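You operate a simulated robot arm through the tools that you are given. There is no shell and no other tool. Be economical: measure what you need, move in short steps, check, and stop when the job is done.

The job below is to be done with a simulated two-armed robot. You get a single attempt, and the scene is never put back.

JOB
Zero the beige converter's total, do a mid run and hold the total.
Fine: page key to total first; zero once, before the start; hold after DONE and leave it there; no fault; leave other keys, valves, levers and meters alone.
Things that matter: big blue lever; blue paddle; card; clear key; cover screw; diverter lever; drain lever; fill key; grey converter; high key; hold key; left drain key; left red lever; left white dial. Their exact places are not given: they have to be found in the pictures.

It is judged by the outcome, as a careful person would: the job done as asked, and still so three seconds after it is handed in. It fails if anything else is knocked over, pushed out of place, dropped, spilled or broken.

ROBOT AND FRAMES
Two 7-joint arms with fingered hands on one trunk, on a base that drives. Base frame: it is fixed to the floor where the robot stands at the start and does not move with it; the origin is under the middle of the robot, x ahead of it, y to its left, z up; the surface under the hand at the start is at about z = 890. Readings come in mm, rad, newtons and seconds.
The left shoulder is at the start at [11, 152, 1355], the right one opposite. With the tool pointing down near the work surface each hand reaches from about 100 to 720 mm from the robot's upright axis, wherever it stands, measured 20 degrees to its own side. Places, roughly: big blue lever [0, -900, 1200]; blue paddle [800, -2400, 1000]; card [-1750, 0, 1000]; clear key [500, -600, 1300]; cover screw [100, -900, 1500]; diverter lever [300, -2100, 1100]; drain lever [900, 1500, 700]; fill key [500, -600, 1200]; high key [600, -500, 1300]; hold key [700, -200, 1300]; left drain key [600, -400, 1200]; left red lever [400, -800, 1400]; left white dial [400, -800, 1200]; low blue lever [-100, -1100, 600]; low key [700, -500, 1300]; lower drain lever [400, -2200, 900]. Payload 3.8 kg a hand.
Tool frame (each hand has its own): the origin (TCP) lies between the finger pads and is the grasp point; the fingertips stand 30 mm ahead of it; z points along the fingers, y is the line along which they close. Largest opening 104 mm; the body of the gripper starts 35 mm behind the TCP. The gripper is a hand of 5 fingers: y runs from the thumb to the fingers, the wrist lies at [-15, -104, -178] in the tool frame, and closing takes about 1.5 s.
Orientation is told as [roll, pitch, yaw] about the base's x, y, z axes, in that order, counted from this pose: with the fingers straight down and the wrist toward the robot, the tool's x, y and z point along [0, 1, 0], [1, 0, 0] and [0, 0, -1] of the base frame.

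CONTROLS
- The arms move only by the tool arm_command. It takes "left_deltas", "right_deltas" or both (then of equal length, played together; a hand with none holds still); each is a list of rows, each a list of 7 numbers: the gripper command, from -1 (shut) to 1 (fully open), values between in proportion, then the shift along the base's x, y, z in mm, then the turn, a rotation vector about the base's x, y, z in rad. In form: [[fingers, x, y, z, wx, wy, wz], ...]. A call has 1 to 10 rows; each row shifts and turns the commanded pose from where the row before left it. A row lasts 0.2 s, in which the tool goes at most 50 mm and 0.15 rad; a call with a longer step from one row to the next is refused whole, and so is a gripper value outside its range. Where a pose cannot be reached the arm comes as near as it can. A force on the tool above 40 N (or 10 N above the force at the start of the call, whichever is more), or a blocked arm, ends the call early, and 0.2 s more pass. The fingers move at their own pace (about 72 mm/s each) and stop on an object; they squeeze with about 27 N. The grip force told is the motor's: it shows also when the fingers shut on nothing. Time passes only in rows, and 0.2 s behind the last, so rows that do not move let the fingers close. The reply holds the time, the measured pose of the TCP, the force on the tool along the base axes, the opening and the grip force, in the units named above and with some noise, with the torque about the TCP (base axes, N m) and any sound that the robot's microphone picked up, and new pictures: "pictures" is both (left out), scene, wrist or none (wrist: the cameras of the hands that moved).
- Cameras (640 x 400 px; columns grow to the right, rows downward): "scene" is now at [68.5, -55.3, 1572.7]; the picture's right is [-0.64, -0.76, 0.00], its down [0.06, -0.06, -1.00] and it looks along [0.76, -0.64, 0.08] (base axes); focal length 239 px, centre (320, 200). "left" rides on the left gripper at [-80, -78, -141] in its tool frame; the picture's right is [-0.78, -0.30, 0.56], its down [0.54, -0.78, 0.33] and it looks along [0.33, 0.56, 0.76] (tool axes); focal length 247 px, centre (320, 200). "right" rides on the right gripper at [80, -78, -141] in its tool frame; the picture's right is [-0.78, 0.30, -0.56], its down [-0.53, -0.78, 0.33] and it looks along [-0.33, 0.56, 0.76] (tool axes); focal length 247 px, centre (320, 200).
- slide_trunk(by): slides the trunk up (or, below 0, down) by that many mm; the arms and the scene camera ride with it, the base frame stays. It gives what a move gives, with no picture.
- roll_base(legs): drives the robot by 1 to 6 legs, each [ahead, left, turn to the left] in mm, mm and rad, along the robot's own axes; the way and the turn of a leg run together, so that a leg with both is an arc; at most 1500 mm and 3.142 rad a leg. The arms and the cameras ride along, it lands a little off, and it stops where it bumps. It gives what a move gives, and a new picture of the scene camera.
- set_grasp(shape, hand): the hand has 5 fingers and takes this shape, open, in about a second: jaw (thumb against the fingers, like two jaws); tri (thumb and two fingers); tip (a fingertip pinch); poke (one finger out to press); point (the index stretched); flat (the hand flat); cup (the hand cupped); fist (a fist). The gripper value then closes the fingers along that shape, each until it touches; the sizes above hold for jaw. It gives what a move gives, with no picture.
- head_to(pan, tilt): turns the head with the scene camera to pan (to the left, within 1.396 rad either way) and tilt (down, from -0.506 to 1.204), counted from straight ahead of the robot. It gives what a move gives, and a new picture of the scene camera.
- locate(camera, pixels): there is no depth. For up to 12 entries [column, row, z] of the newest picture of that camera ("zoom" is the newest enlarged one), the place [x, y] in the base frame at which the ray of that pixel passes the height z, good to about 2 mm. The clock stands still meanwhile.
- inspect(camera, box): a new picture of the part [left, top, right, bottom] of that camera's present view, enlarged. The clock stands still meanwhile.
- job_done(): hands the job in; it is judged then, once.

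Go step by step. Measure first, check grasps and placings, and put right what went wrong. The budget is 80 turns and 260 pictures, counting those below and the enlarged ones. Unless the task says otherwise, let go and move clear before handing in.

The tools are called after "Call:" by a JSON object that holds its "fn" and its "kwargs". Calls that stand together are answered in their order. arm_command: Moves the arms, as the interface text tells. Its arguments: {"type":"object","properties":{"left_deltas":{"type":"array","items":{"type":"array","items":{"type":"number"}}},"right_deltas":{"type":"array","items":{"type":"array","items":{"type":"number"}}},"pictures":{"type":"string","enum":["both","scene","wrist","none"]}},"required":[]} The other tools are called the same way: slide_trunk (by) slides the trunk up or down; set_grasp (shape, hand) gives the hand a shape; roll_base (legs) drives the base; head_to (pan, tilt) turns the head that bears the scene camera; locate (camera, pixels) gives the place at which the rays of pixels pass given heights; inspect (camera, box) takes an enlarged picture of a part of a camera's view; job_done () hands the job in.

At the start:

```text
clock: 0.0
left_position: [358.4, -69.5, 1612.3]
left_orientation: [-0.003, -0.001, 0.002]
left_wrist_force: [0.3, -0.2, 0.5]
left_ft_torque: [0.0, -0.02, -0.02]
left_finger_gap: 103.5
left_gripper_force: 0.0
left_shape: jaw
right_position: [283.0, -379.5, 1563.9]
right_orientation: [0.0, -0.001, 0.0]
right_wrist_force: [-0.3, 0.7, 0.5]
right_ft_torque: [0.03, 0.02, 0.02]
right_finger_gap: 103.5
right_gripper_force: 0.1
right_shape: jaw
trunk travel left (down, up): [-425.0, 31.0]
robot x, y, heading: [-2.2, 2.5, -0.002]
head pan, tilt: [-0.7, -0.087]
```

scene: 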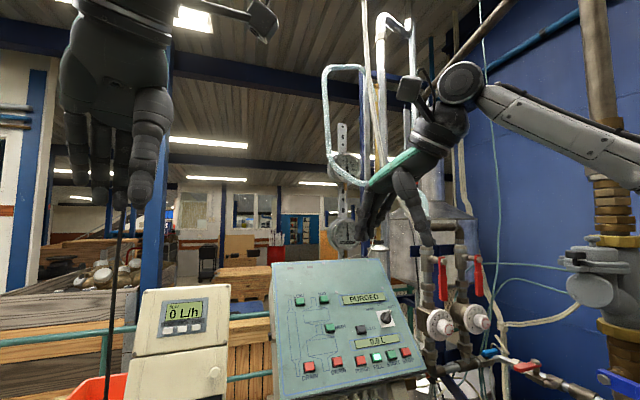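
right: 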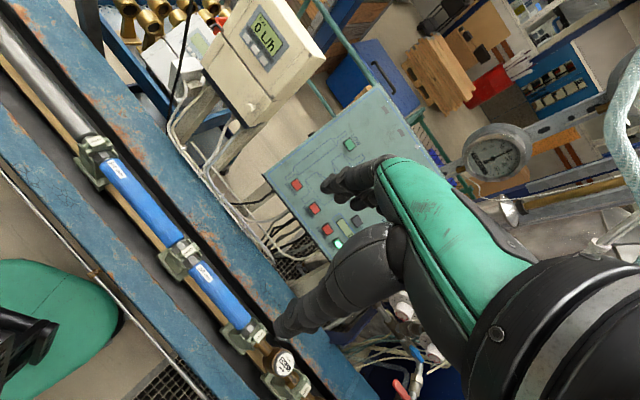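
left: 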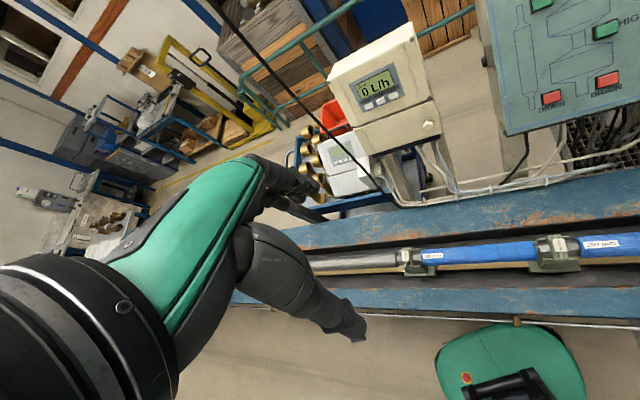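

The beige converter shows "0 L/h" at scene (185,312), with the teal control panel at (345,330). I'll enlarge both first.

Call:
{"fn": "inspect", "kwargs": {"camera": "scene", "box": [120, 270, 250, 400]}}

Call:
{"fn": "inspect", "kwargs": {"camera": "scene", "box": [265, 255, 435, 400]}}

Call:
{"fn": "inspect", "kwargs": {"camera": "left", "box": [310, 10, 470, 200]}}

```text
3.08 times, centred on (185, 335) of scene
```

zoom: 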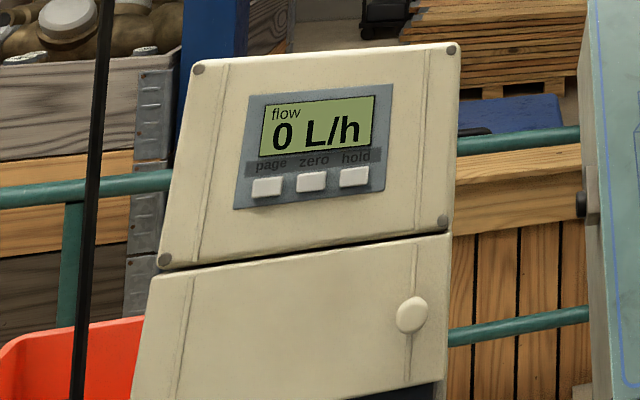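

```text
2.76 times, centred on (350, 328) of scene
```

zoom: 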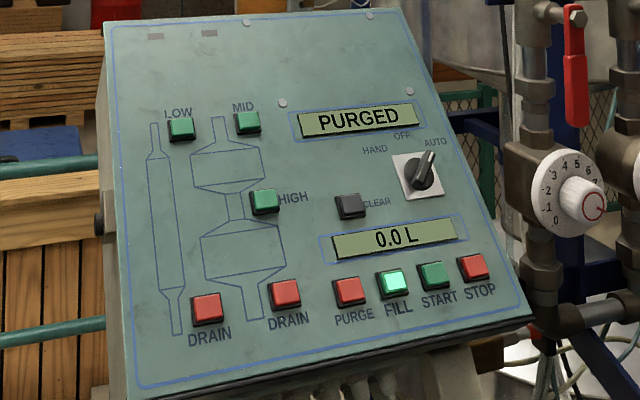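

```text
2.11 times, centred on (390, 105) of left
```

zoom: 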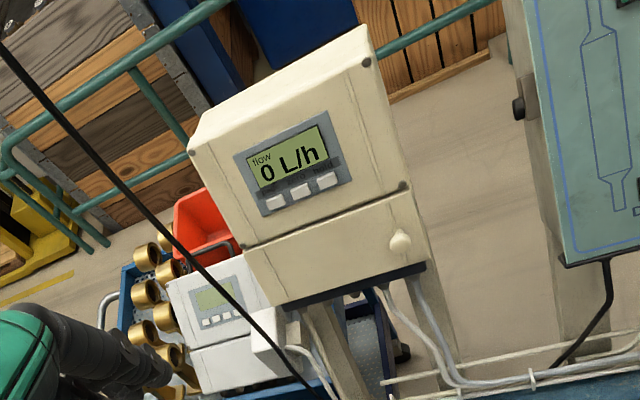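

The panel reads PURGED with FILL lit, and the mode switch is on AUTO. The card behind me probably gives the procedure, so I'll look around before turning.

Call:
{"fn": "head_to", "kwargs": {"pan": 1.39, "tilt": 0.3}}

Call:
{"fn": "head_to", "kwargs": {"pan": 0.2, "tilt": 0.4}}

Call:
{"fn": "head_to", "kwargs": {"pan": -1.39, "tilt": 0.3}}

```text
clock: 2.0
left_position: [357.1, -69.1, 1611.5]
left_orientation: [-0.001, 0.0, 0.0]
left_wrist_force: [-1.2, 0.0, -0.2]
left_ft_torque: [-0.02, 0.01, -0.05]
left_finger_gap: 103.5
left_gripper_force: 0.0
left_shape: jaw
right_position: [284.1, -379.3, 1563.7]
right_orientation: [-0.001, -0.001, 0.0]
right_wrist_force: [0.4, 1.4, 0.2]
right_ft_torque: [-0.02, -0.01, -0.02]
right_finger_gap: 103.6
right_gripper_force: 0.1
right_shape: jaw
trunk travel left (down, up): [-425.0, 31.0]
robot x, y, heading: [4.6, -2.4, 0.001]
head pan, tilt: [1.389, 0.3]
```

scene: 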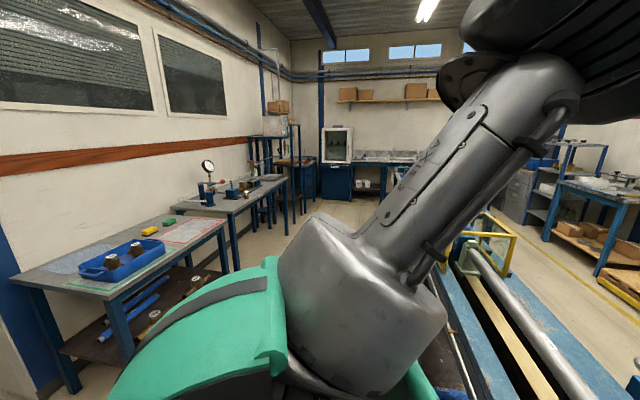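

```text
clock: 3.4
left_position: [358.2, -68.4, 1610.9]
left_orientation: [0.0, 0.0, 0.002]
left_wrist_force: [0.3, 0.0, 0.2]
left_ft_torque: [0.0, -0.02, 0.0]
left_finger_gap: 103.7
left_gripper_force: 0.1
left_shape: jaw
right_position: [283.9, -380.5, 1563.3]
right_orientation: [0.0, 0.001, 0.0]
right_wrist_force: [0.0, 0.2, 0.1]
right_ft_torque: [0.0, 0.0, -0.04]
right_finger_gap: 103.5
right_gripper_force: 0.0
right_shape: jaw
trunk travel left (down, up): [-425.0, 31.0]
robot x, y, heading: [-1.1, 0.4, -0.003]
head pan, tilt: [0.201, 0.4]
```

scene: 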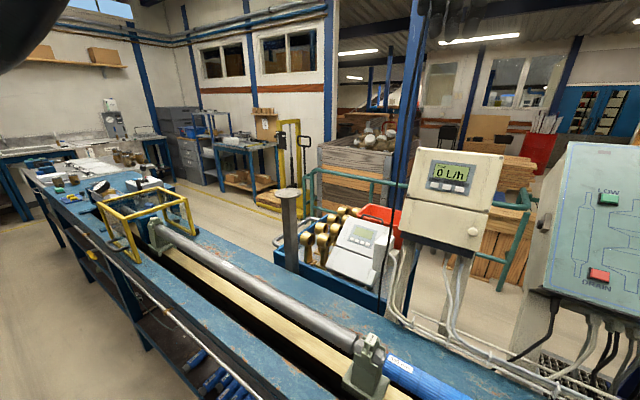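

```text
clock: 5.0
left_position: [358.1, -68.3, 1610.7]
left_orientation: [-0.001, 0.001, 0.002]
left_wrist_force: [-0.2, -0.3, 0.0]
left_ft_torque: [0.03, -0.03, -0.02]
left_finger_gap: 103.3
left_gripper_force: 0.0
left_shape: jaw
right_position: [283.5, -379.4, 1563.3]
right_orientation: [-0.001, 0.0, 0.001]
right_wrist_force: [0.2, 0.7, -0.1]
right_ft_torque: [0.0, 0.03, -0.01]
right_finger_gap: 103.4
right_gripper_force: 0.1
right_shape: jaw
trunk travel left (down, up): [-425.0, 31.0]
robot x, y, heading: [-1.2, 0.5, -0.003]
head pan, tilt: [-1.389, 0.3]
```

scene: 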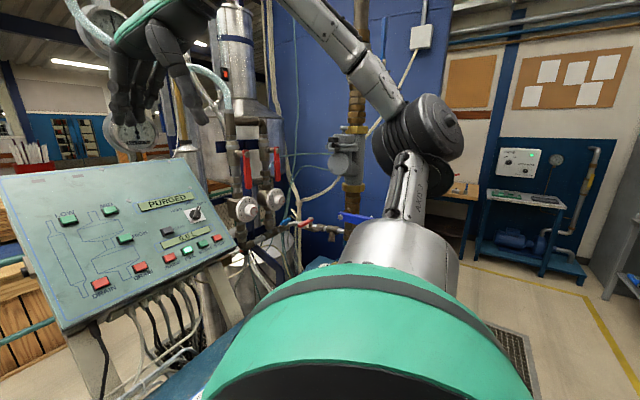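

The card isn't in view yet. It's behind me, so I'll back off slightly from the bench and turn left.

Call:
{"fn": "roll_base", "kwargs": {"legs": [[-200, 0, 0], [0, 0, 1.7]]}}

Call:
{"fn": "head_to", "kwargs": {"pan": 1.39, "tilt": 0.35}}

```text
clock: 10.7
left_position: [-162.0, 361.6, 1610.8]
left_orientation: [-0.001, 0.0, 1.66]
left_wrist_force: [-0.3, 0.3, -0.1]
left_ft_torque: [0.03, 0.01, 0.01]
left_finger_gap: 103.7
left_gripper_force: 0.0
left_shape: jaw
right_position: [154.3, 315.1, 1564.2]
right_orientation: [-0.001, 0.0, 1.66]
right_wrist_force: [0.2, 0.1, 0.8]
right_ft_torque: [-0.02, 0.01, 0.0]
right_finger_gap: 103.8
right_gripper_force: 0.0
right_shape: jaw
trunk travel left (down, up): [-425.0, 31.0]
robot x, y, heading: [-199.7, -1.4, 1.66]
head pan, tilt: [-1.389, 0.3]
```

scene: 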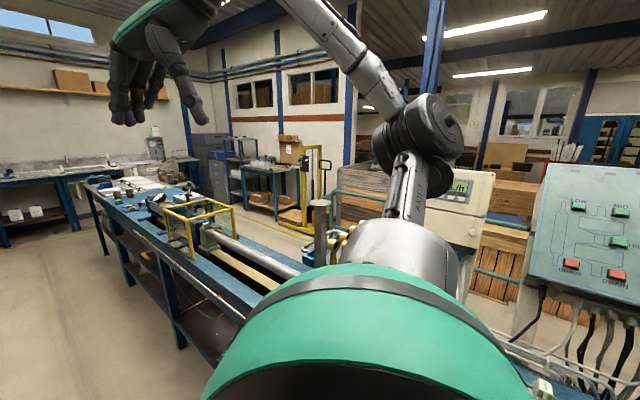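

```text
clock: 13.1
left_position: [-160.8, 362.7, 1610.7]
left_orientation: [-0.001, 0.0, 1.659]
left_wrist_force: [0.2, -0.7, -0.5]
left_ft_torque: [0.0, 0.0, 0.02]
left_finger_gap: 103.8
left_gripper_force: 0.0
left_shape: jaw
right_position: [153.8, 316.0, 1563.4]
right_orientation: [0.0, 0.0, 1.66]
right_wrist_force: [0.2, -0.2, -0.4]
right_ft_torque: [0.02, 0.01, 0.0]
right_finger_gap: 103.9
right_gripper_force: 0.0
right_shape: jaw
trunk travel left (down, up): [-425.0, 31.0]
robot x, y, heading: [-202.2, -1.8, 1.659]
head pan, tilt: [1.389, 0.351]
```

scene: 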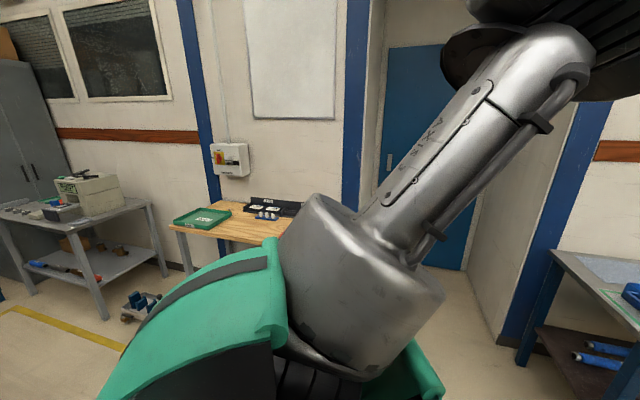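

The table at (250,215) holds small white cards. I'll enlarge it.

Call:
{"fn": "inspect", "kwargs": {"camera": "scene", "box": [165, 180, 325, 260]}}

Call:
{"fn": "locate", "kwargs": {"camera": "scene", "pixels": [[268, 213, 1000], [200, 218, 1000], [310, 100, 1600], [350, 200, 1000]]}}

```text
4.00 times, centred on (245, 220) of scene
```

zoom: 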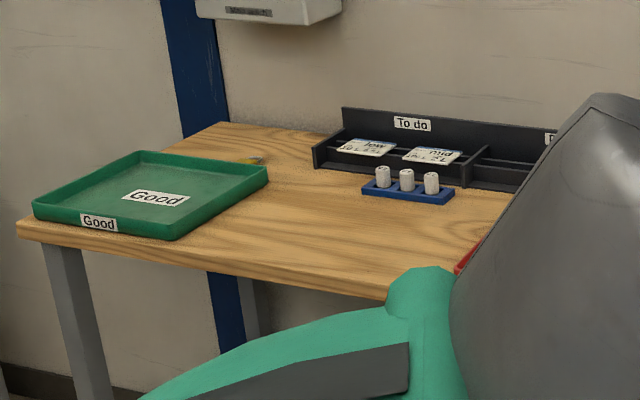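

```text
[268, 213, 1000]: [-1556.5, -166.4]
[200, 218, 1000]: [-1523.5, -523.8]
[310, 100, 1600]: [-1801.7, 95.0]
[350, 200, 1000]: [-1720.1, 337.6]
```

Cards marked "low" and "mid" lie in the "To do" rack. I'll drive closer to read them.

Call:
{"fn": "roll_base", "kwargs": {"legs": [[0, 0, 1.45], [500, 0, 0]]}}

Call:
{"fn": "head_to", "kwargs": {"pan": 0.0, "tilt": 0.5}}

```text
clock: 19.6
left_position: [-1051.1, 74.5, 1612.2]
left_orientation: [-0.001, -0.001, 3.141]
left_wrist_force: [0.4, 0.2, -0.3]
left_ft_torque: [-0.02, 0.02, 0.04]
left_finger_gap: 103.7
left_gripper_force: 0.1
left_shape: jaw
right_position: [-974.7, 385.4, 1563.1]
right_orientation: [0.0, -0.001, 3.139]
right_wrist_force: [-0.1, -0.3, 0.3]
right_ft_torque: [0.03, 0.01, 0.0]
right_finger_gap: 103.9
right_gripper_force: 0.1
right_shape: jaw
trunk travel left (down, up): [-425.0, 31.0]
robot x, y, heading: [-694.8, 4.8, 3.14]
head pan, tilt: [1.389, 0.351]
```

scene: 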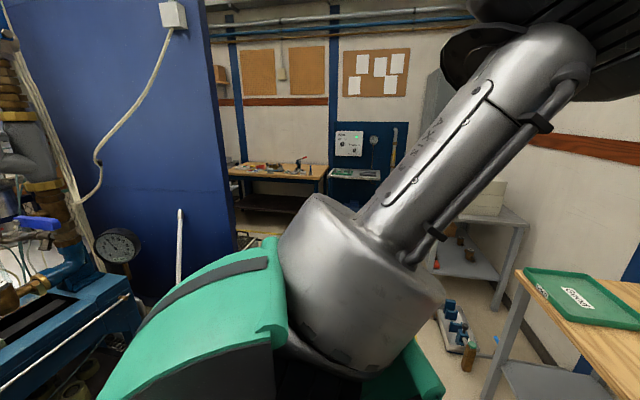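

```text
clock: 21.1
left_position: [-1054.0, 75.2, 1611.6]
left_orientation: [-0.002, -0.001, 3.14]
left_wrist_force: [-0.4, 0.0, -0.4]
left_ft_torque: [0.0, -0.02, 0.0]
left_finger_gap: 103.3
left_gripper_force: 0.1
left_shape: jaw
right_position: [-979.1, 385.0, 1563.3]
right_orientation: [0.001, -0.001, 3.137]
right_wrist_force: [0.3, 0.2, -0.8]
right_ft_torque: [0.04, -0.02, 0.0]
right_finger_gap: 103.9
right_gripper_force: 0.1
right_shape: jaw
trunk travel left (down, up): [-425.0, 31.0]
robot x, y, heading: [-694.3, 7.3, 3.137]
head pan, tilt: [0.0, 0.499]
```

scene: 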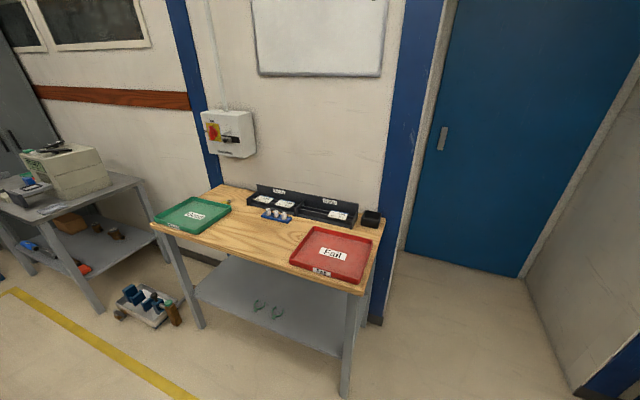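

Call:
{"fn": "inspect", "kwargs": {"camera": "scene", "box": [235, 175, 385, 245]}}

Call:
{"fn": "inspect", "kwargs": {"camera": "scene", "box": [260, 183, 310, 215]}}

Call:
{"fn": "inspect", "kwargs": {"camera": "scene", "box": [315, 195, 365, 227]}}

```text
4.27 times, centred on (310, 210) of scene
```

zoom: 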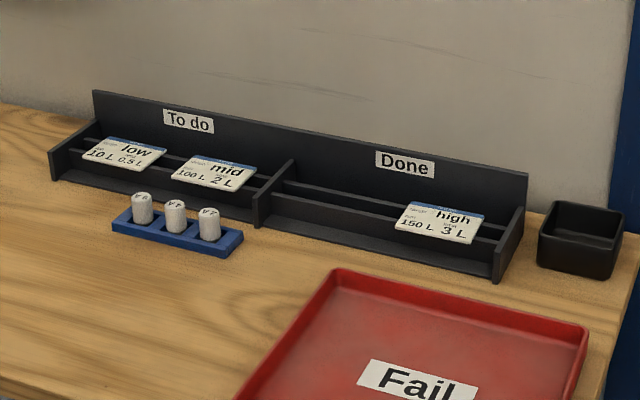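

```text
12.50 times, centred on (285, 199) of scene
```

zoom: 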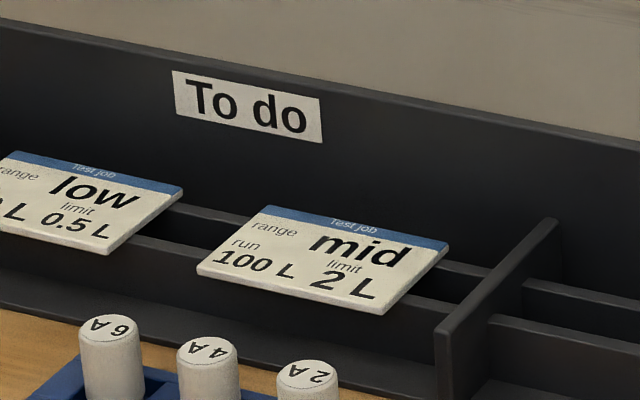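

```text
12.50 times, centred on (340, 211) of scene
```

zoom: 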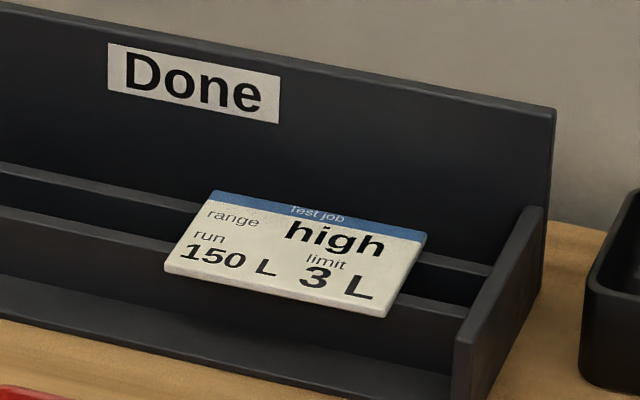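

It's confirmed: mid is a 100 L run. I'm heading back to the bench.

Call:
{"fn": "roll_base", "kwargs": {"legs": [[0, 0, -3.137], [550, 0, 0]]}}

Call:
{"fn": "head_to", "kwargs": {"pan": -0.45, "tilt": 0.3}}

Call:
{"fn": "inspect", "kwargs": {"camera": "scene", "box": [120, 100, 440, 300]}}

```text
clock: 31.5
left_position: [218.3, 11.7, 1611.4]
left_orientation: [-0.003, -0.003, 0.084]
left_wrist_force: [-0.9, 0.3, 0.0]
left_ft_torque: [-0.02, -0.02, 0.0]
left_finger_gap: 103.7
left_gripper_force: 0.1
left_shape: jaw
right_position: [170.8, -302.7, 1564.2]
right_orientation: [0.0, -0.002, 0.082]
right_wrist_force: [0.9, -0.4, -0.6]
right_ft_torque: [-0.01, -0.05, -0.01]
right_finger_gap: 103.8
right_gripper_force: 0.1
right_shape: jaw
trunk travel left (down, up): [-425.0, 31.0]
robot x, y, heading: [-138.9, 51.5, 0.08]
head pan, tilt: [0.0, 0.499]
```

scene: 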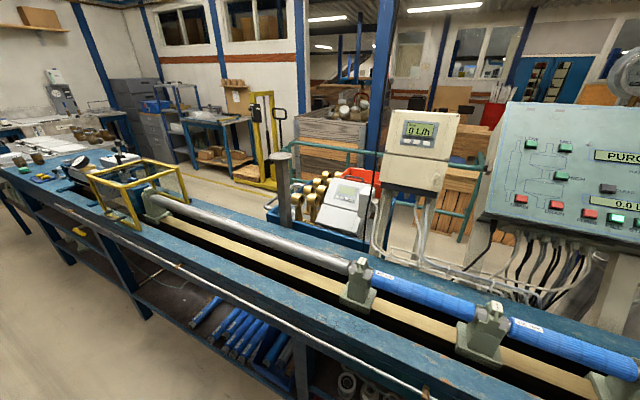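

```text
clock: 32.4
left_position: [221.9, 12.9, 1611.0]
left_orientation: [-0.003, 0.0, 0.084]
left_wrist_force: [-0.2, 0.0, -0.5]
left_ft_torque: [-0.01, 0.02, 0.0]
left_finger_gap: 103.6
left_gripper_force: 0.1
left_shape: jaw
right_position: [174.2, -303.9, 1562.8]
right_orientation: [-0.001, 0.0, 0.083]
right_wrist_force: [0.2, -0.2, 0.1]
right_ft_torque: [0.01, 0.01, 0.01]
right_finger_gap: 103.8
right_gripper_force: 0.1
right_shape: jaw
trunk travel left (down, up): [-425.0, 31.0]
robot x, y, heading: [-139.6, 53.6, 0.085]
head pan, tilt: [-0.45, 0.3]
```

scene: 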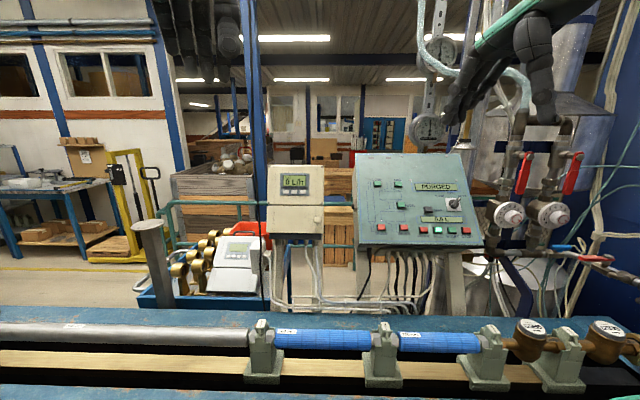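

```text
2.00 times, centred on (280, 200) of scene
```

zoom: 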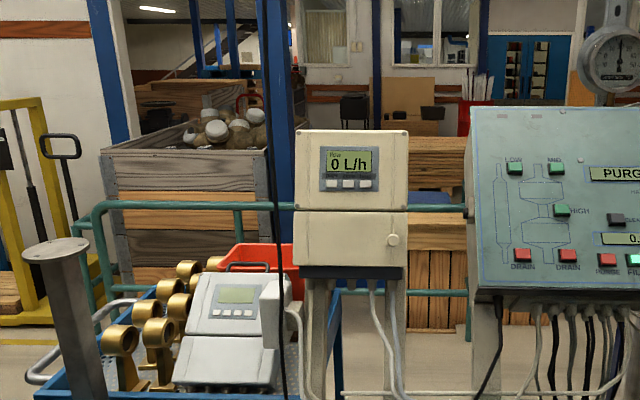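

The beige converter is at scene (295,200) and the panel at (415,200). I'll take zooms and ray fixes for triangulation.

Call:
{"fn": "inspect", "kwargs": {"camera": "scene", "box": [250, 155, 340, 245]}}

Call:
{"fn": "locate", "kwargs": {"camera": "zoom", "pixels": [[267, 187, 1300], [267, 187, 1200]]}}

Call:
{"fn": "inspect", "kwargs": {"camera": "scene", "box": [350, 145, 490, 250]}}

```text
4.44 times, centred on (295, 200) of scene
```

zoom: 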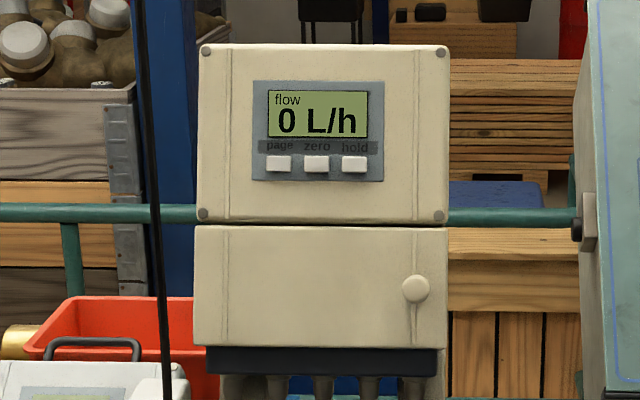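

```text
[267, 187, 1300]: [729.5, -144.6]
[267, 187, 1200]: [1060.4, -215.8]
```

```text
3.81 times, centred on (420, 198) of scene
```

zoom: 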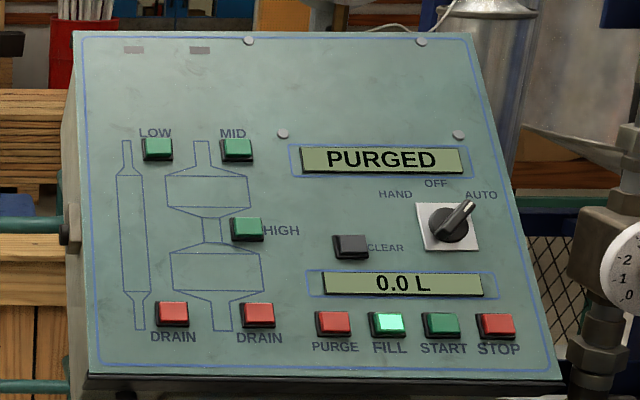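

I'll take ray fixes at this height, then lower the trunk 200 mm to get a parallax baseline.

Call:
{"fn": "locate", "kwargs": {"camera": "scene", "pixels": [[285.5, 191.7, 1300], [302.7, 191.7, 1300], [269.1, 166.2, 1300], [322.3, 166.2, 1400], [322, 203.4, 1300], [377.2, 184.4, 1300], [398.2, 184.6, 1300], [381.2, 227.9, 1200], [437.6, 230.5, 1200], [451.8, 230.5, 1200], [465.9, 231.1, 1200], [400.6, 205.6, 1300]]}}

Call:
{"fn": "locate", "kwargs": {"camera": "scene", "pixels": [[285.5, 191.7, 1200], [302.7, 191.7, 1200], [377.2, 184.4, 1200], [398.2, 184.6, 1200], [437.6, 230.5, 1300], [451.8, 230.5, 1300], [264, 200, 1300], [264, 200, 1200]]}}

Call:
{"fn": "slide_trunk", "kwargs": {"by": -200}}

Call:
{"fn": "inspect", "kwargs": {"camera": "scene", "box": [240, 90, 340, 190]}}

Call:
{"fn": "inspect", "kwargs": {"camera": "scene", "box": [350, 85, 500, 190]}}

```text
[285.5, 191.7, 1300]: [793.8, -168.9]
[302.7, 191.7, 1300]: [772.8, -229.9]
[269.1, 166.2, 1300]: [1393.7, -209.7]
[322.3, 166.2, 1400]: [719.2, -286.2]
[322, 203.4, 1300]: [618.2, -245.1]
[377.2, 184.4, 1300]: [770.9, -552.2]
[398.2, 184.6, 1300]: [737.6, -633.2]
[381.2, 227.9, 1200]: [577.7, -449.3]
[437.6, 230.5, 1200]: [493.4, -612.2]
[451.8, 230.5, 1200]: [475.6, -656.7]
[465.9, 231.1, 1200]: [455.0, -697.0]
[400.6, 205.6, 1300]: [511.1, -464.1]
```

```text
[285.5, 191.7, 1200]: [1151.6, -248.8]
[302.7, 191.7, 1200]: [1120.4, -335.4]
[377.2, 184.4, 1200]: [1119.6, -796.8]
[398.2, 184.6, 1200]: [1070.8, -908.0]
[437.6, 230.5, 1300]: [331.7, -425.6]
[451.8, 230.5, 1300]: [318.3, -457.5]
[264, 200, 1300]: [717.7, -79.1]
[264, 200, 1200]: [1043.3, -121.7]
```

```text
clock: 34.6
left_position: [221.1, 12.6, 1411.6]
left_orientation: [-0.002, -0.003, 0.083]
left_wrist_force: [-0.2, -0.2, 0.2]
left_ft_torque: [0.02, 0.03, 0.0]
left_finger_gap: 103.6
left_gripper_force: 0.0
left_shape: jaw
right_position: [172.2, -303.5, 1365.0]
right_orientation: [-0.002, -0.001, 0.083]
right_wrist_force: [0.0, -0.4, -0.9]
right_ft_torque: [0.03, -0.01, 0.01]
right_finger_gap: 103.5
right_gripper_force: 0.0
right_shape: jaw
trunk travel left (down, up): [-225.0, 231.0]
robot x, y, heading: [-140.3, 50.6, 0.082]
head pan, tilt: [-0.45, 0.3]
```

```text
4.00 times, centred on (290, 140) of scene
```

zoom: 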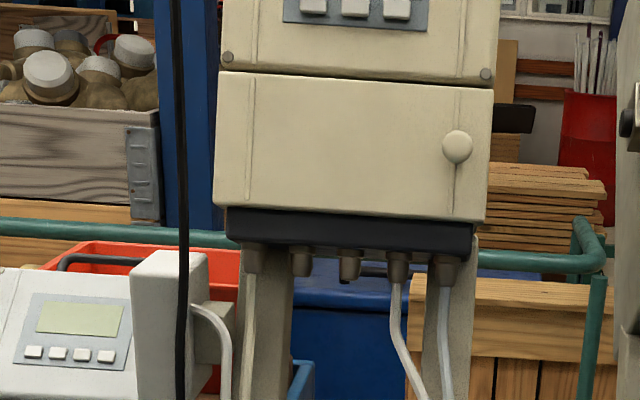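

```text
3.81 times, centred on (425, 138) of scene
```

zoom: 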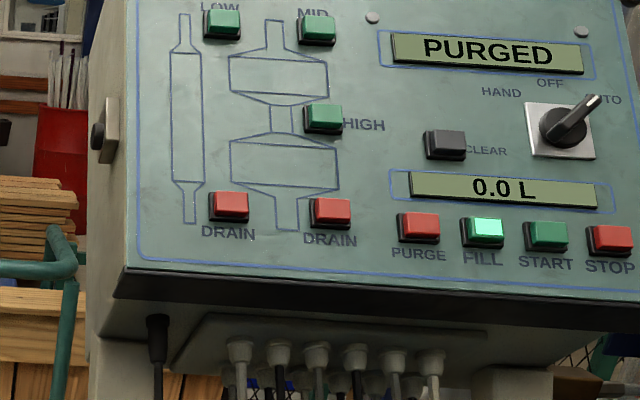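

Call:
{"fn": "locate", "kwargs": {"camera": "scene", "pixels": [[288.5, 91.2, 1400], [309.2, 92.2, 1400], [399, 91.8, 1400], [423.9, 93.4, 1400], [401.1, 139.3, 1300], [467.5, 146.1, 1300], [484.1, 147.2, 1300], [425.5, 116.2, 1400], [253.8, 120, 1300], [253.8, 120, 1200]]}}

Call:
{"fn": "locate", "kwargs": {"camera": "scene", "pixels": [[288.5, 91.2, 1300], [309.2, 92.2, 1300], [399, 91.8, 1300], [423.9, 93.4, 1300], [401.1, 139.3, 1200], [467.5, 146.1, 1200], [484.1, 147.2, 1200], [425.5, 116.2, 1300]]}}

```text
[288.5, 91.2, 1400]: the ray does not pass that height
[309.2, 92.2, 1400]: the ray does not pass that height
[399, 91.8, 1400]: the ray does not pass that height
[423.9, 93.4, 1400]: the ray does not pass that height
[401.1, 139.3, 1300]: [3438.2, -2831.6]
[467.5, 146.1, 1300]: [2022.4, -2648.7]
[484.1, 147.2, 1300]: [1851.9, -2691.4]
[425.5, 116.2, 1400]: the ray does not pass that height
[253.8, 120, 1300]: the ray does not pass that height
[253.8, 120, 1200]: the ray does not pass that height
```

```text
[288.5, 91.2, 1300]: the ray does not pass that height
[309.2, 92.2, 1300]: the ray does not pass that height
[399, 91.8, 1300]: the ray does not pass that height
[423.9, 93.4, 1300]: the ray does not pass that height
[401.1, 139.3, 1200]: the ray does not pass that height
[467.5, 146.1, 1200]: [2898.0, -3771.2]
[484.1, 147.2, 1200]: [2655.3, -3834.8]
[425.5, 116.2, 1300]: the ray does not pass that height
```

The "scene" ray fixes still used the old picture, so I'll locate through the zoom instead.

Call:
{"fn": "locate", "kwargs": {"camera": "zoom", "pixels": [[221, 24, 1400], [316, 30, 1400], [322, 117, 1350], [229, 205, 1300], [482, 231, 1300], [545, 235, 1300], [608, 239, 1300], [221, 24, 1450], [316, 30, 1450], [229, 205, 1250], [482, 231, 1250], [545, 235, 1250]]}}

Call:
{"fn": "inspect", "kwargs": {"camera": "scene", "box": [230, 50, 350, 130]}}

Call:
{"fn": "locate", "kwargs": {"camera": "zoom", "pixels": [[320, 170, 1400], [320, 170, 1450], [100, 200, 1400], [100, 200, 1450]]}}

```text
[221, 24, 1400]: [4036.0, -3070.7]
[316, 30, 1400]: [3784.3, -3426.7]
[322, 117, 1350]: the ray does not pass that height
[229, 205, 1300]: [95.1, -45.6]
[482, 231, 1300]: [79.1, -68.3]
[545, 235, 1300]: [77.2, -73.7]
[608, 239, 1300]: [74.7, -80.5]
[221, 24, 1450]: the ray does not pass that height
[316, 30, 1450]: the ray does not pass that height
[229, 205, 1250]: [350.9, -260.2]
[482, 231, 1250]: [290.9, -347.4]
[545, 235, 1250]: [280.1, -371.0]
```

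```text
5.00 times, centred on (290, 90) of scene
```

zoom: 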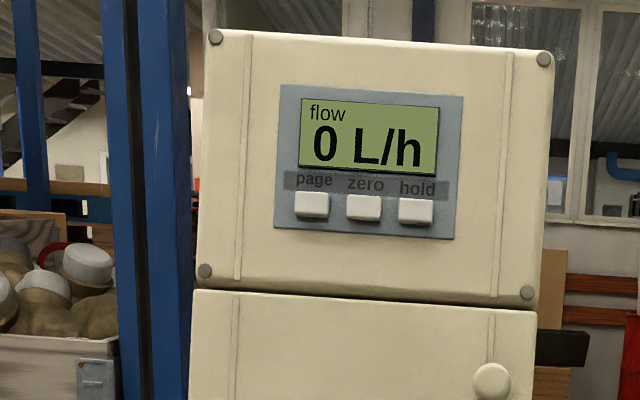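

```text
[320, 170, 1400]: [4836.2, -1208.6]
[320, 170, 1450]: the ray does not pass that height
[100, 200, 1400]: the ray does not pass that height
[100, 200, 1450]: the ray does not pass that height
```

Call:
{"fn": "locate", "kwargs": {"camera": "zoom", "pixels": [[544, 59, 1370], [527, 292, 1280], [312, 205, 1310], [416, 211, 1310], [363, 208, 1310], [544, 59, 1350], [527, 292, 1260], [312, 205, 1300], [416, 211, 1300], [363, 208, 1300]]}}

```text
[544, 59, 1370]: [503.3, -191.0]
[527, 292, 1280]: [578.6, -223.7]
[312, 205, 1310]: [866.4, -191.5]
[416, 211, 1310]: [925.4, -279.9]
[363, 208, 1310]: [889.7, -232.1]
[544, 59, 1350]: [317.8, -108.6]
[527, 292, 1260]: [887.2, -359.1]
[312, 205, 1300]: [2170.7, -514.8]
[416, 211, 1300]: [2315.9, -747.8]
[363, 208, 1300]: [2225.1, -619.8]
```

Triangulation gives these places:
- page about (755,-162,1311), zero (744,-190,1311), hold (733,-218,1311)
- MID about (636,-549,1331), FILL (487,-605,1204), START (471,-651,1203)

I'll check where the bench's near edge is before choosing where to stand, and get the poke shape ready.

Call:
{"fn": "set_grasp", "kwargs": {"shape": "poke", "hand": "left"}}

Call:
{"fn": "set_grasp", "kwargs": {"shape": "poke", "hand": "right"}}

Call:
{"fn": "head_to", "kwargs": {"pan": -0.45, "tilt": 0.9}}

```text
clock: 35.5
left_position: [222.2, 11.7, 1411.1]
left_orientation: [-0.001, 0.0, 0.084]
left_wrist_force: [0.5, 0.3, -0.3]
left_ft_torque: [0.01, 0.02, -0.01]
left_finger_gap: 0.0
left_gripper_force: 0.0
left_shape: poke
right_position: [173.8, -303.0, 1363.5]
right_orientation: [0.0, 0.0, 0.08]
right_wrist_force: [-0.1, -0.7, 0.4]
right_ft_torque: [-0.01, 0.03, 0.01]
right_finger_gap: 103.6
right_gripper_force: 0.0
right_shape: jaw
trunk travel left (down, up): [-225.0, 231.0]
robot x, y, heading: [-144.4, 53.3, 0.082]
head pan, tilt: [-0.45, 0.3]
```

```text
clock: 36.4
left_position: [220.2, 12.7, 1410.9]
left_orientation: [-0.003, -0.001, 0.084]
left_wrist_force: [0.0, -1.0, -0.1]
left_ft_torque: [0.0, -0.01, 0.0]
left_finger_gap: 0.0
left_gripper_force: 0.1
left_shape: poke
right_position: [174.0, -303.5, 1363.6]
right_orientation: [-0.001, -0.001, 0.082]
right_wrist_force: [-0.2, -0.3, 0.4]
right_ft_torque: [-0.01, 0.02, 0.01]
right_finger_gap: 0.3
right_gripper_force: 0.0
right_shape: poke
trunk travel left (down, up): [-225.0, 231.0]
robot x, y, heading: [-141.1, 49.3, 0.084]
head pan, tilt: [-0.45, 0.3]
```

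```text
clock: 37.4
left_position: [220.8, 13.2, 1411.5]
left_orientation: [-0.003, 0.0, 0.084]
left_wrist_force: [-0.2, 0.2, 0.8]
left_ft_torque: [-0.01, 0.0, 0.02]
left_finger_gap: 0.0
left_gripper_force: 0.1
left_shape: poke
right_position: [173.2, -303.6, 1363.3]
right_orientation: [-0.001, -0.001, 0.08]
right_wrist_force: [0.9, 0.9, -0.5]
right_ft_torque: [-0.03, -0.01, 0.0]
right_finger_gap: 0.1
right_gripper_force: 0.1
right_shape: poke
trunk travel left (down, up): [-225.0, 231.0]
robot x, y, heading: [-140.9, 52.6, 0.081]
head pan, tilt: [-0.45, 0.901]
```

scene: 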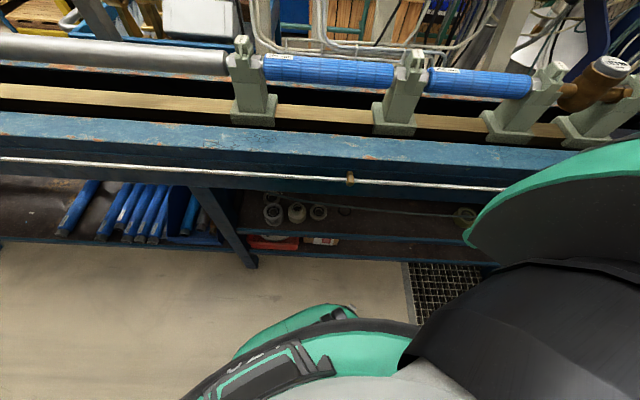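

Call:
{"fn": "locate", "kwargs": {"camera": "scene", "pixels": [[350, 180, 850], [350, 180, 800], [100, 165, 850], [350, 160, 880], [250, 265, 0], [350, 260, 100], [300, 320, 300], [440, 300, 0]]}}

```text
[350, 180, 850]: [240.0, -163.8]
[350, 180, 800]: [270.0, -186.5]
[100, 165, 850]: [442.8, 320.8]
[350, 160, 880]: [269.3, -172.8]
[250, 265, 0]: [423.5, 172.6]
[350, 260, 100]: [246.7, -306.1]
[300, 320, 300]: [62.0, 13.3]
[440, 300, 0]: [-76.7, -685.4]
```

The bench rope runs at about 285 mm along the bench normal. I'll drive to a spot facing the bench squarely, keeping clear of the rope.

Call:
{"fn": "roll_base", "kwargs": {"legs": [[0, 0, -0.478], [0, -122, 0], [160, 0, 0]]}}

Call:
{"fn": "head_to", "kwargs": {"pan": 0.0, "tilt": 0.2}}

```text
clock: 41.0
left_position: [268.7, -317.9, 1413.1]
left_orientation: [-0.002, -0.004, -0.382]
left_wrist_force: [0.1, 0.9, -0.2]
left_ft_torque: [-0.01, 0.01, -0.03]
left_finger_gap: 0.0
left_gripper_force: 0.0
left_shape: poke
right_position: [84.0, -577.0, 1365.1]
right_orientation: [0.001, -0.004, -0.383]
right_wrist_force: [0.6, 0.8, -0.1]
right_ft_torque: [0.01, -0.01, 0.0]
right_finger_gap: 0.0
right_gripper_force: 0.1
right_shape: poke
trunk travel left (down, up): [-225.0, 231.0]
robot x, y, heading: [-38.4, -120.7, -0.384]
head pan, tilt: [-0.45, 0.901]
```

scene: 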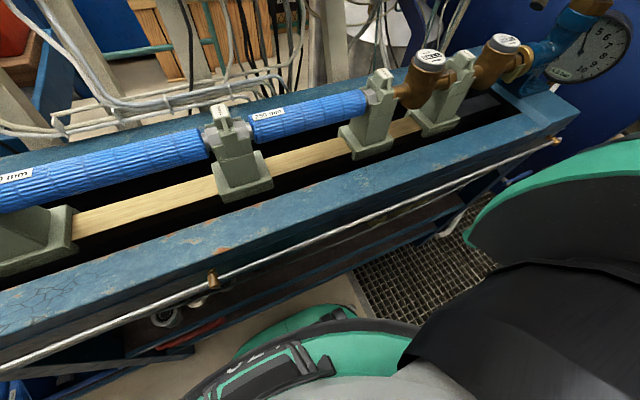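

```text
clock: 42.1
left_position: [270.6, -319.3, 1411.5]
left_orientation: [-0.001, -0.004, -0.382]
left_wrist_force: [0.5, 0.6, 0.5]
left_ft_torque: [0.0, -0.01, 0.04]
left_finger_gap: 0.0
left_gripper_force: 0.0
left_shape: poke
right_position: [84.6, -578.4, 1363.1]
right_orientation: [-0.002, -0.002, -0.381]
right_wrist_force: [-0.5, -0.1, -0.3]
right_ft_torque: [0.01, 0.02, 0.03]
right_finger_gap: 0.0
right_gripper_force: 0.0
right_shape: poke
trunk travel left (down, up): [-225.0, 231.0]
robot x, y, heading: [-34.9, -121.0, -0.381]
head pan, tilt: [0.0, 0.201]
```

scene: 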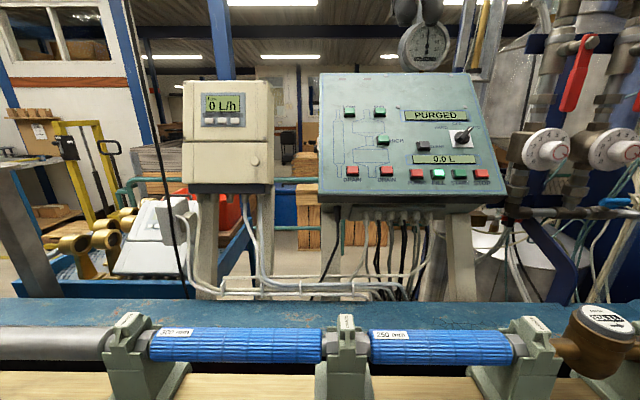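

The view is clear: converter at (225,130), panel at (405,135). A black cable hangs left of the converter at about (640,-70), so I'll use the right hand for every press and first move the left hand out to the left.

Call:
{"fn": "arm_command", "kwargs": {"left_deltas": [[-1, 8.4, 36.4, 0, 0, 0, 0], [-1, 8.4, 36.4, 0, 0, 0, 0], [-1, 8.4, 36.4, 0, 0, 0, 0], [-1, 8.4, 36.4, 0, 0, 0, 0], [-1, 8.4, 36.4, 0, 0, 0, 0], [-1, 8.4, 36.4, 0, 0, 0, 0], [-1, 8.4, 36.4, 0, 0, 0, 0], [-1, 8.4, 36.4, 0, 0, 0, 0], [-1, 8.4, 36.4, 0, 0, 0, 0], [-1, 8.4, 36.4, 0, 0, 0, 0]], "pictures": "none"}}

Call:
{"fn": "arm_command", "kwargs": {"right_deltas": [[-1, 30, 22, -2, -0.0475, -0.1177, 0], [-1, 30, 22, -2, -0.0475, -0.1177, 0], [-1, 30, 22, -2, -0.0475, -0.1177, 0], [-1, 30, 22, -2, -0.0475, -0.1177, 0], [-1, 30, 22, -2, -0.0475, -0.1177, 0], [-1, 30, 22, -2, -0.0475, -0.1177, 0], [-1, 30, 22, -2, -0.0475, -0.1177, 0], [-1, 30, 22, -2, -0.0475, -0.1177, 0], [-1, 30, 22, -2, -0.0475, -0.1177, 0], [-1, 30, 22, -2, -0.0475, -0.1177, 0]]}}

```text
clock: 44.3
left_position: [373.0, 31.7, 1397.4]
left_orientation: [-0.002, -0.001, -0.384]
left_wrist_force: [0.0, 0.9, 0.0]
left_ft_torque: [0.01, 0.01, -0.03]
left_finger_gap: 0.0
left_gripper_force: 0.0
left_shape: poke
left hand out of reach, approached as far as the arm can: row 9, 10
right_position: [86.6, -576.7, 1363.2]
right_orientation: [-0.002, -0.001, -0.382]
right_wrist_force: [0.8, 0.7, -0.2]
right_ft_torque: [-0.01, 0.01, 0.02]
right_finger_gap: 0.1
right_gripper_force: 0.0
right_shape: poke
trunk travel left (down, up): [-225.0, 231.0]
robot x, y, heading: [-36.0, -122.3, -0.383]
head pan, tilt: [0.0, 0.201]
```

```text
clock: 46.5
left_position: [374.8, 30.0, 1397.1]
left_orientation: [-0.002, -0.002, -0.384]
left_wrist_force: [0.7, 0.7, -0.6]
left_ft_torque: [-0.03, 0.05, -0.02]
left_finger_gap: 0.2
left_gripper_force: 0.0
left_shape: poke
right_position: [387.6, -359.0, 1342.2]
right_orientation: [0.001, -1.269, -0.384]
right_wrist_force: [-0.3, -0.2, 0.3]
right_ft_torque: [-0.01, 0.03, 0.03]
right_finger_gap: 0.1
right_gripper_force: 0.1
right_shape: poke
trunk travel left (down, up): [-225.0, 231.0]
robot x, y, heading: [-39.8, -121.5, -0.388]
head pan, tilt: [0.0, 0.201]
```

scene: 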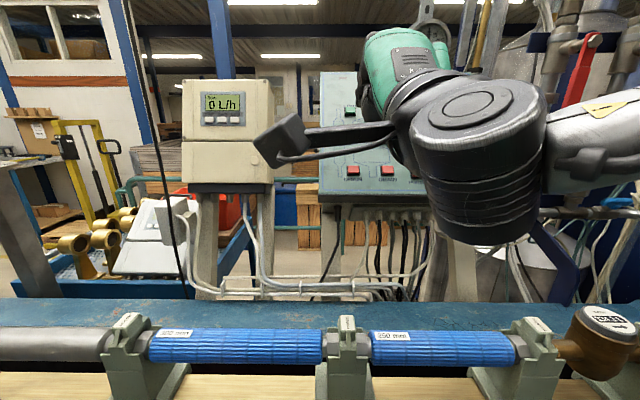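
right: 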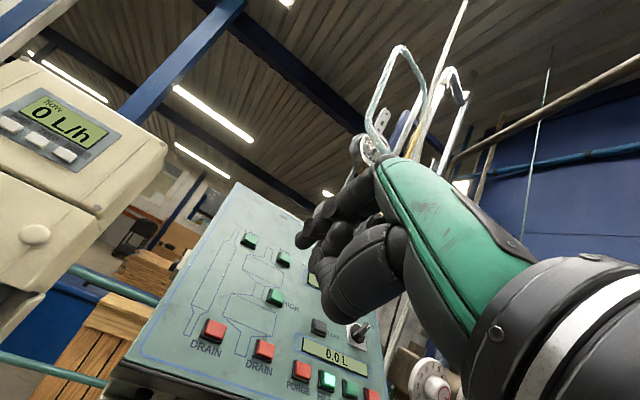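

The wrist camera shows the hand with the panel and converter in view. I'll enlarge it to see the extended finger.

Call:
{"fn": "inspect", "kwargs": {"camera": "right", "box": [270, 150, 430, 330]}}

```text
2.22 times, centred on (350, 240) of right
```

zoom: 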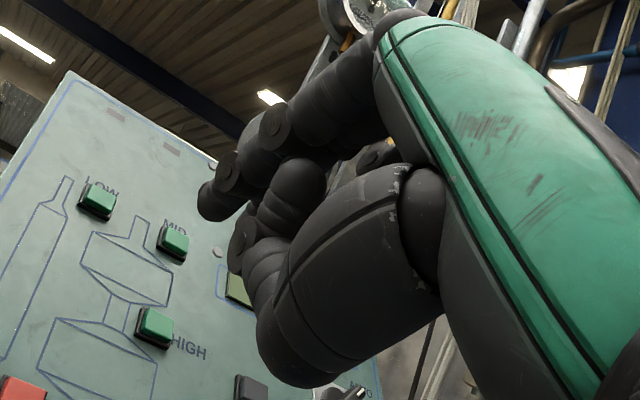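

The index tip is about 30 mm ahead of the TCP on its axis. I'll yaw and roll the hand so its camera bracket sits below the finger, away from the cable, and move to a stand-off in front of the converter.

Call:
{"fn": "arm_command", "kwargs": {"right_deltas": [[-1, 22, 19, 0, 0, 0, 0.1], [-1, 22, 19, 0, 0, 0, 0.1], [-1, 22, 19, 0, 0, 0, 0.1], [-1, 22, 19, 0, -0.1114, 0.0089, 0.0346], [-1, 22, 19, 0, -0.1114, 0.0089, 0.0346], [-1, 22, 19, 0, -0.1114, 0.0089, 0.0346], [-1, 22, 19, 0, -0.1114, 0.0089, 0.0346], [-1, 22, 19, 0, -0.1114, 0.0089, 0.0346], [-1, 22, 19, 0, -0.1114, 0.0089, 0.0346]]}}

Call:
{"fn": "inspect", "kwargs": {"camera": "scene", "box": [120, 50, 440, 250]}}

```text
clock: 48.5
left_position: [371.5, 31.0, 1397.7]
left_orientation: [-0.004, -0.001, -0.384]
left_wrist_force: [0.9, -0.5, -0.3]
left_ft_torque: [-0.01, 0.0, -0.02]
left_finger_gap: 0.1
left_gripper_force: 0.2
left_shape: poke
right_position: [548.1, -305.3, 1346.4]
right_orientation: [-1.129, -0.816, 1.153]
right_wrist_force: [-0.8, -0.3, 0.4]
right_ft_torque: [0.02, 0.04, 0.01]
right_finger_gap: 0.0
right_gripper_force: 0.0
right_shape: poke
right hand out of reach, approached as far as the arm can: row 5, 6, 7, 8, 9
trunk travel left (down, up): [-225.0, 231.0]
robot x, y, heading: [-33.9, -123.0, -0.383]
head pan, tilt: [0.0, 0.201]
```

scene: 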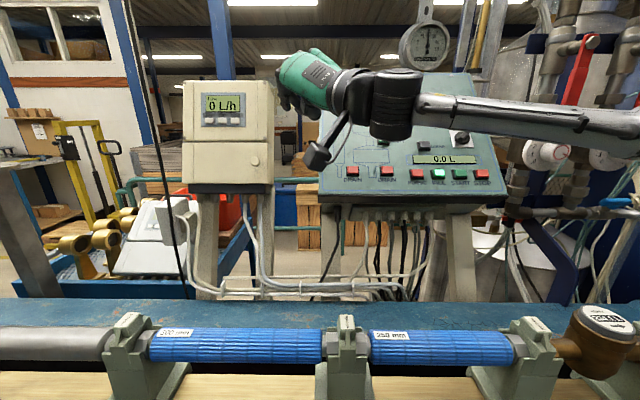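
right: 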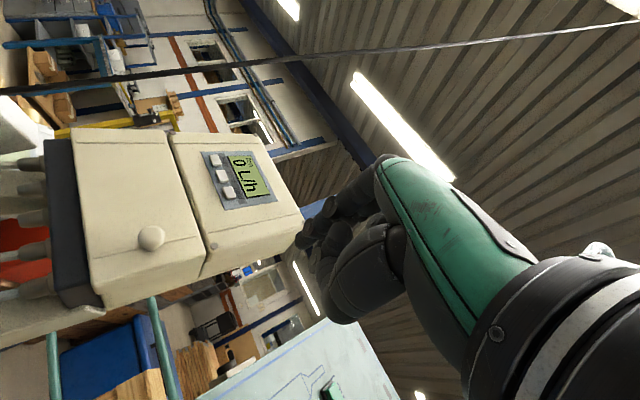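

```text
2.00 times, centred on (280, 150) of scene
```

zoom: 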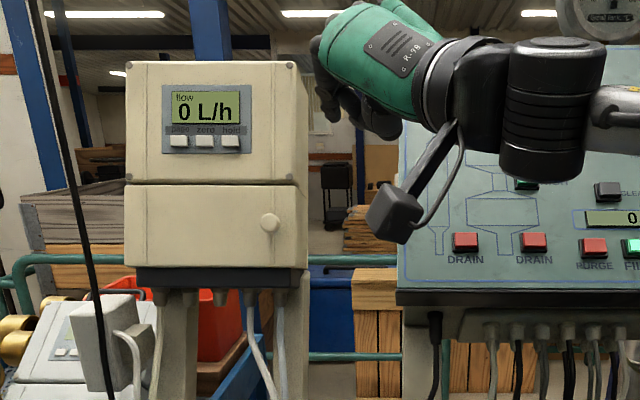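

The right arm is at its reach limit here. I'll pull the hand back, then shift the base left along the bench.

Call:
{"fn": "arm_command", "kwargs": {"right_deltas": [[-1, -40, -20, 0, 0, 0, 0], [-1, -40, -20, 0, 0, 0, 0], [-1, -40, -20, 0, 0, 0, 0], [-1, -40, -20, 0, 0, 0, 0], [-1, -40, -20, 0, 0, 0, 0], [-1, -40, -20, 0, 0, 0, 0]], "pictures": "none"}}

Call:
{"fn": "roll_base", "kwargs": {"legs": [[0, 230, 0]]}}

```text
clock: 49.9
left_position: [370.5, 27.8, 1398.8]
left_orientation: [-0.003, -0.003, -0.384]
left_wrist_force: [-0.7, 0.1, 0.7]
left_ft_torque: [-0.01, -0.01, 0.0]
left_finger_gap: 0.0
left_gripper_force: 0.1
left_shape: poke
right_position: [309.5, -428.6, 1345.2]
right_orientation: [-1.123, -0.819, 1.153]
right_wrist_force: [-1.0, -0.2, 1.2]
right_ft_torque: [-0.02, 0.06, -0.02]
right_finger_gap: 0.1
right_gripper_force: 0.1
right_shape: poke
trunk travel left (down, up): [-225.0, 231.0]
robot x, y, heading: [-35.3, -123.3, -0.383]
head pan, tilt: [0.0, 0.201]
```

```text
clock: 51.6
left_position: [457.0, 245.1, 1398.0]
left_orientation: [-0.001, -0.002, -0.38]
left_wrist_force: [-0.2, 0.0, 0.0]
left_ft_torque: [0.06, 0.01, 0.0]
left_finger_gap: 0.0
left_gripper_force: 0.0
left_shape: poke
right_position: [396.0, -214.3, 1345.5]
right_orientation: [-1.126, -0.819, 1.155]
right_wrist_force: [0.8, 0.1, 0.6]
right_ft_torque: [-0.01, 0.01, 0.0]
right_finger_gap: 0.0
right_gripper_force: 0.0
right_shape: poke
trunk travel left (down, up): [-225.0, 231.0]
robot x, y, heading: [48.6, 91.8, -0.383]
head pan, tilt: [0.0, 0.201]
```

scene: 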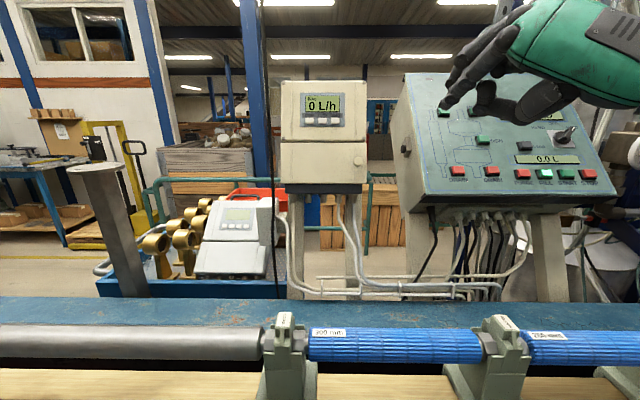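

The base is in place and hand orientation is as planned: the finger points along (0.95,-0.08,-0.29). I'll advance until the tip is about 40 mm short of the page key.

Call:
{"fn": "arm_command", "kwargs": {"right_deltas": [[-1, 37, 8.4, -1.3, 0, 0, 0], [-1, 37, 8.4, -1.3, 0, 0, 0], [-1, 37, 8.4, -1.3, 0, 0, 0], [-1, 37, 8.4, -1.3, 0, 0, 0], [-1, 37, 8.4, -1.3, 0, 0, 0], [-1, 37, 8.4, -1.3, 0, 0, 0], [-1, 37, 8.4, -1.3, 0, 0, 0], [-1, 37, 8.4, -1.3, 0, 0, 0]]}}

Call:
{"fn": "inspect", "kwargs": {"camera": "right", "box": [200, 120, 360, 280]}}

Call:
{"fn": "inspect", "kwargs": {"camera": "scene", "box": [270, 60, 380, 150]}}

```text
clock: 53.4
left_position: [458.0, 243.4, 1398.9]
left_orientation: [-0.002, -0.002, -0.382]
left_wrist_force: [0.5, 0.2, -0.8]
left_ft_torque: [-0.01, -0.03, -0.04]
left_finger_gap: 0.0
left_gripper_force: 0.1
left_shape: poke
right_position: [677.3, -147.6, 1331.2]
right_orientation: [-1.126, -0.819, 1.156]
right_wrist_force: [0.2, 1.0, -0.7]
right_ft_torque: [0.0, 0.01, 0.02]
right_finger_gap: 0.0
right_gripper_force: 0.1
right_shape: poke
right hand out of reach, approached as far as the arm can: row 8
trunk travel left (down, up): [-225.0, 231.0]
robot x, y, heading: [51.1, 92.2, -0.382]
head pan, tilt: [0.0, 0.201]
```

scene: 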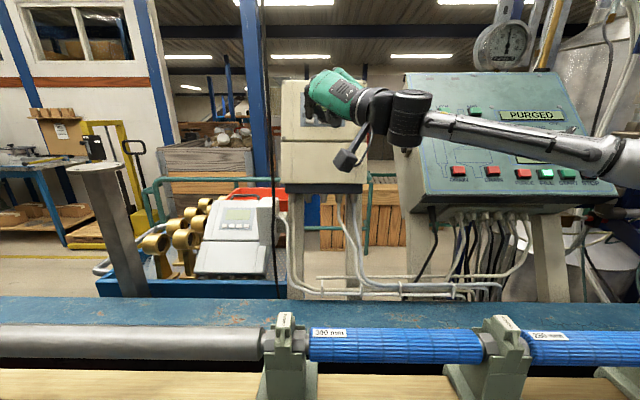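
right: 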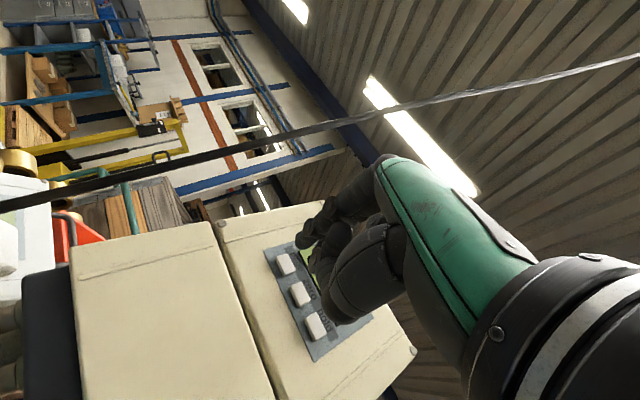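

```text
2.50 times, centred on (280, 200) of right
```

zoom: 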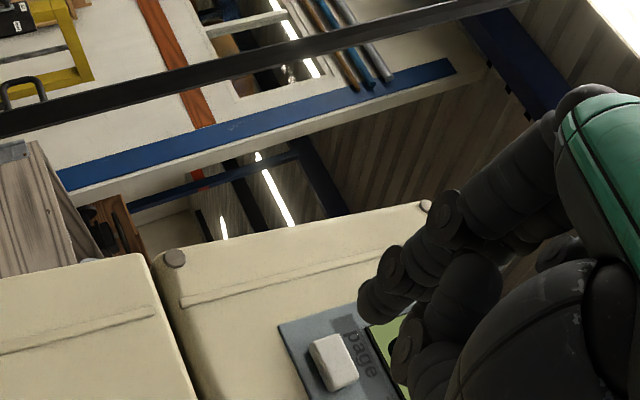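

```text
4.44 times, centred on (325, 105) of scene
```

zoom: 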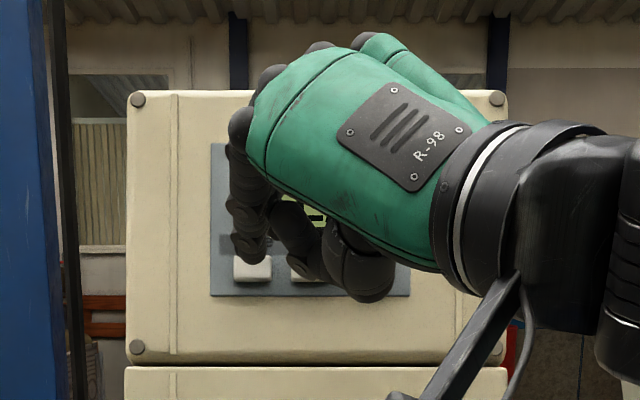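

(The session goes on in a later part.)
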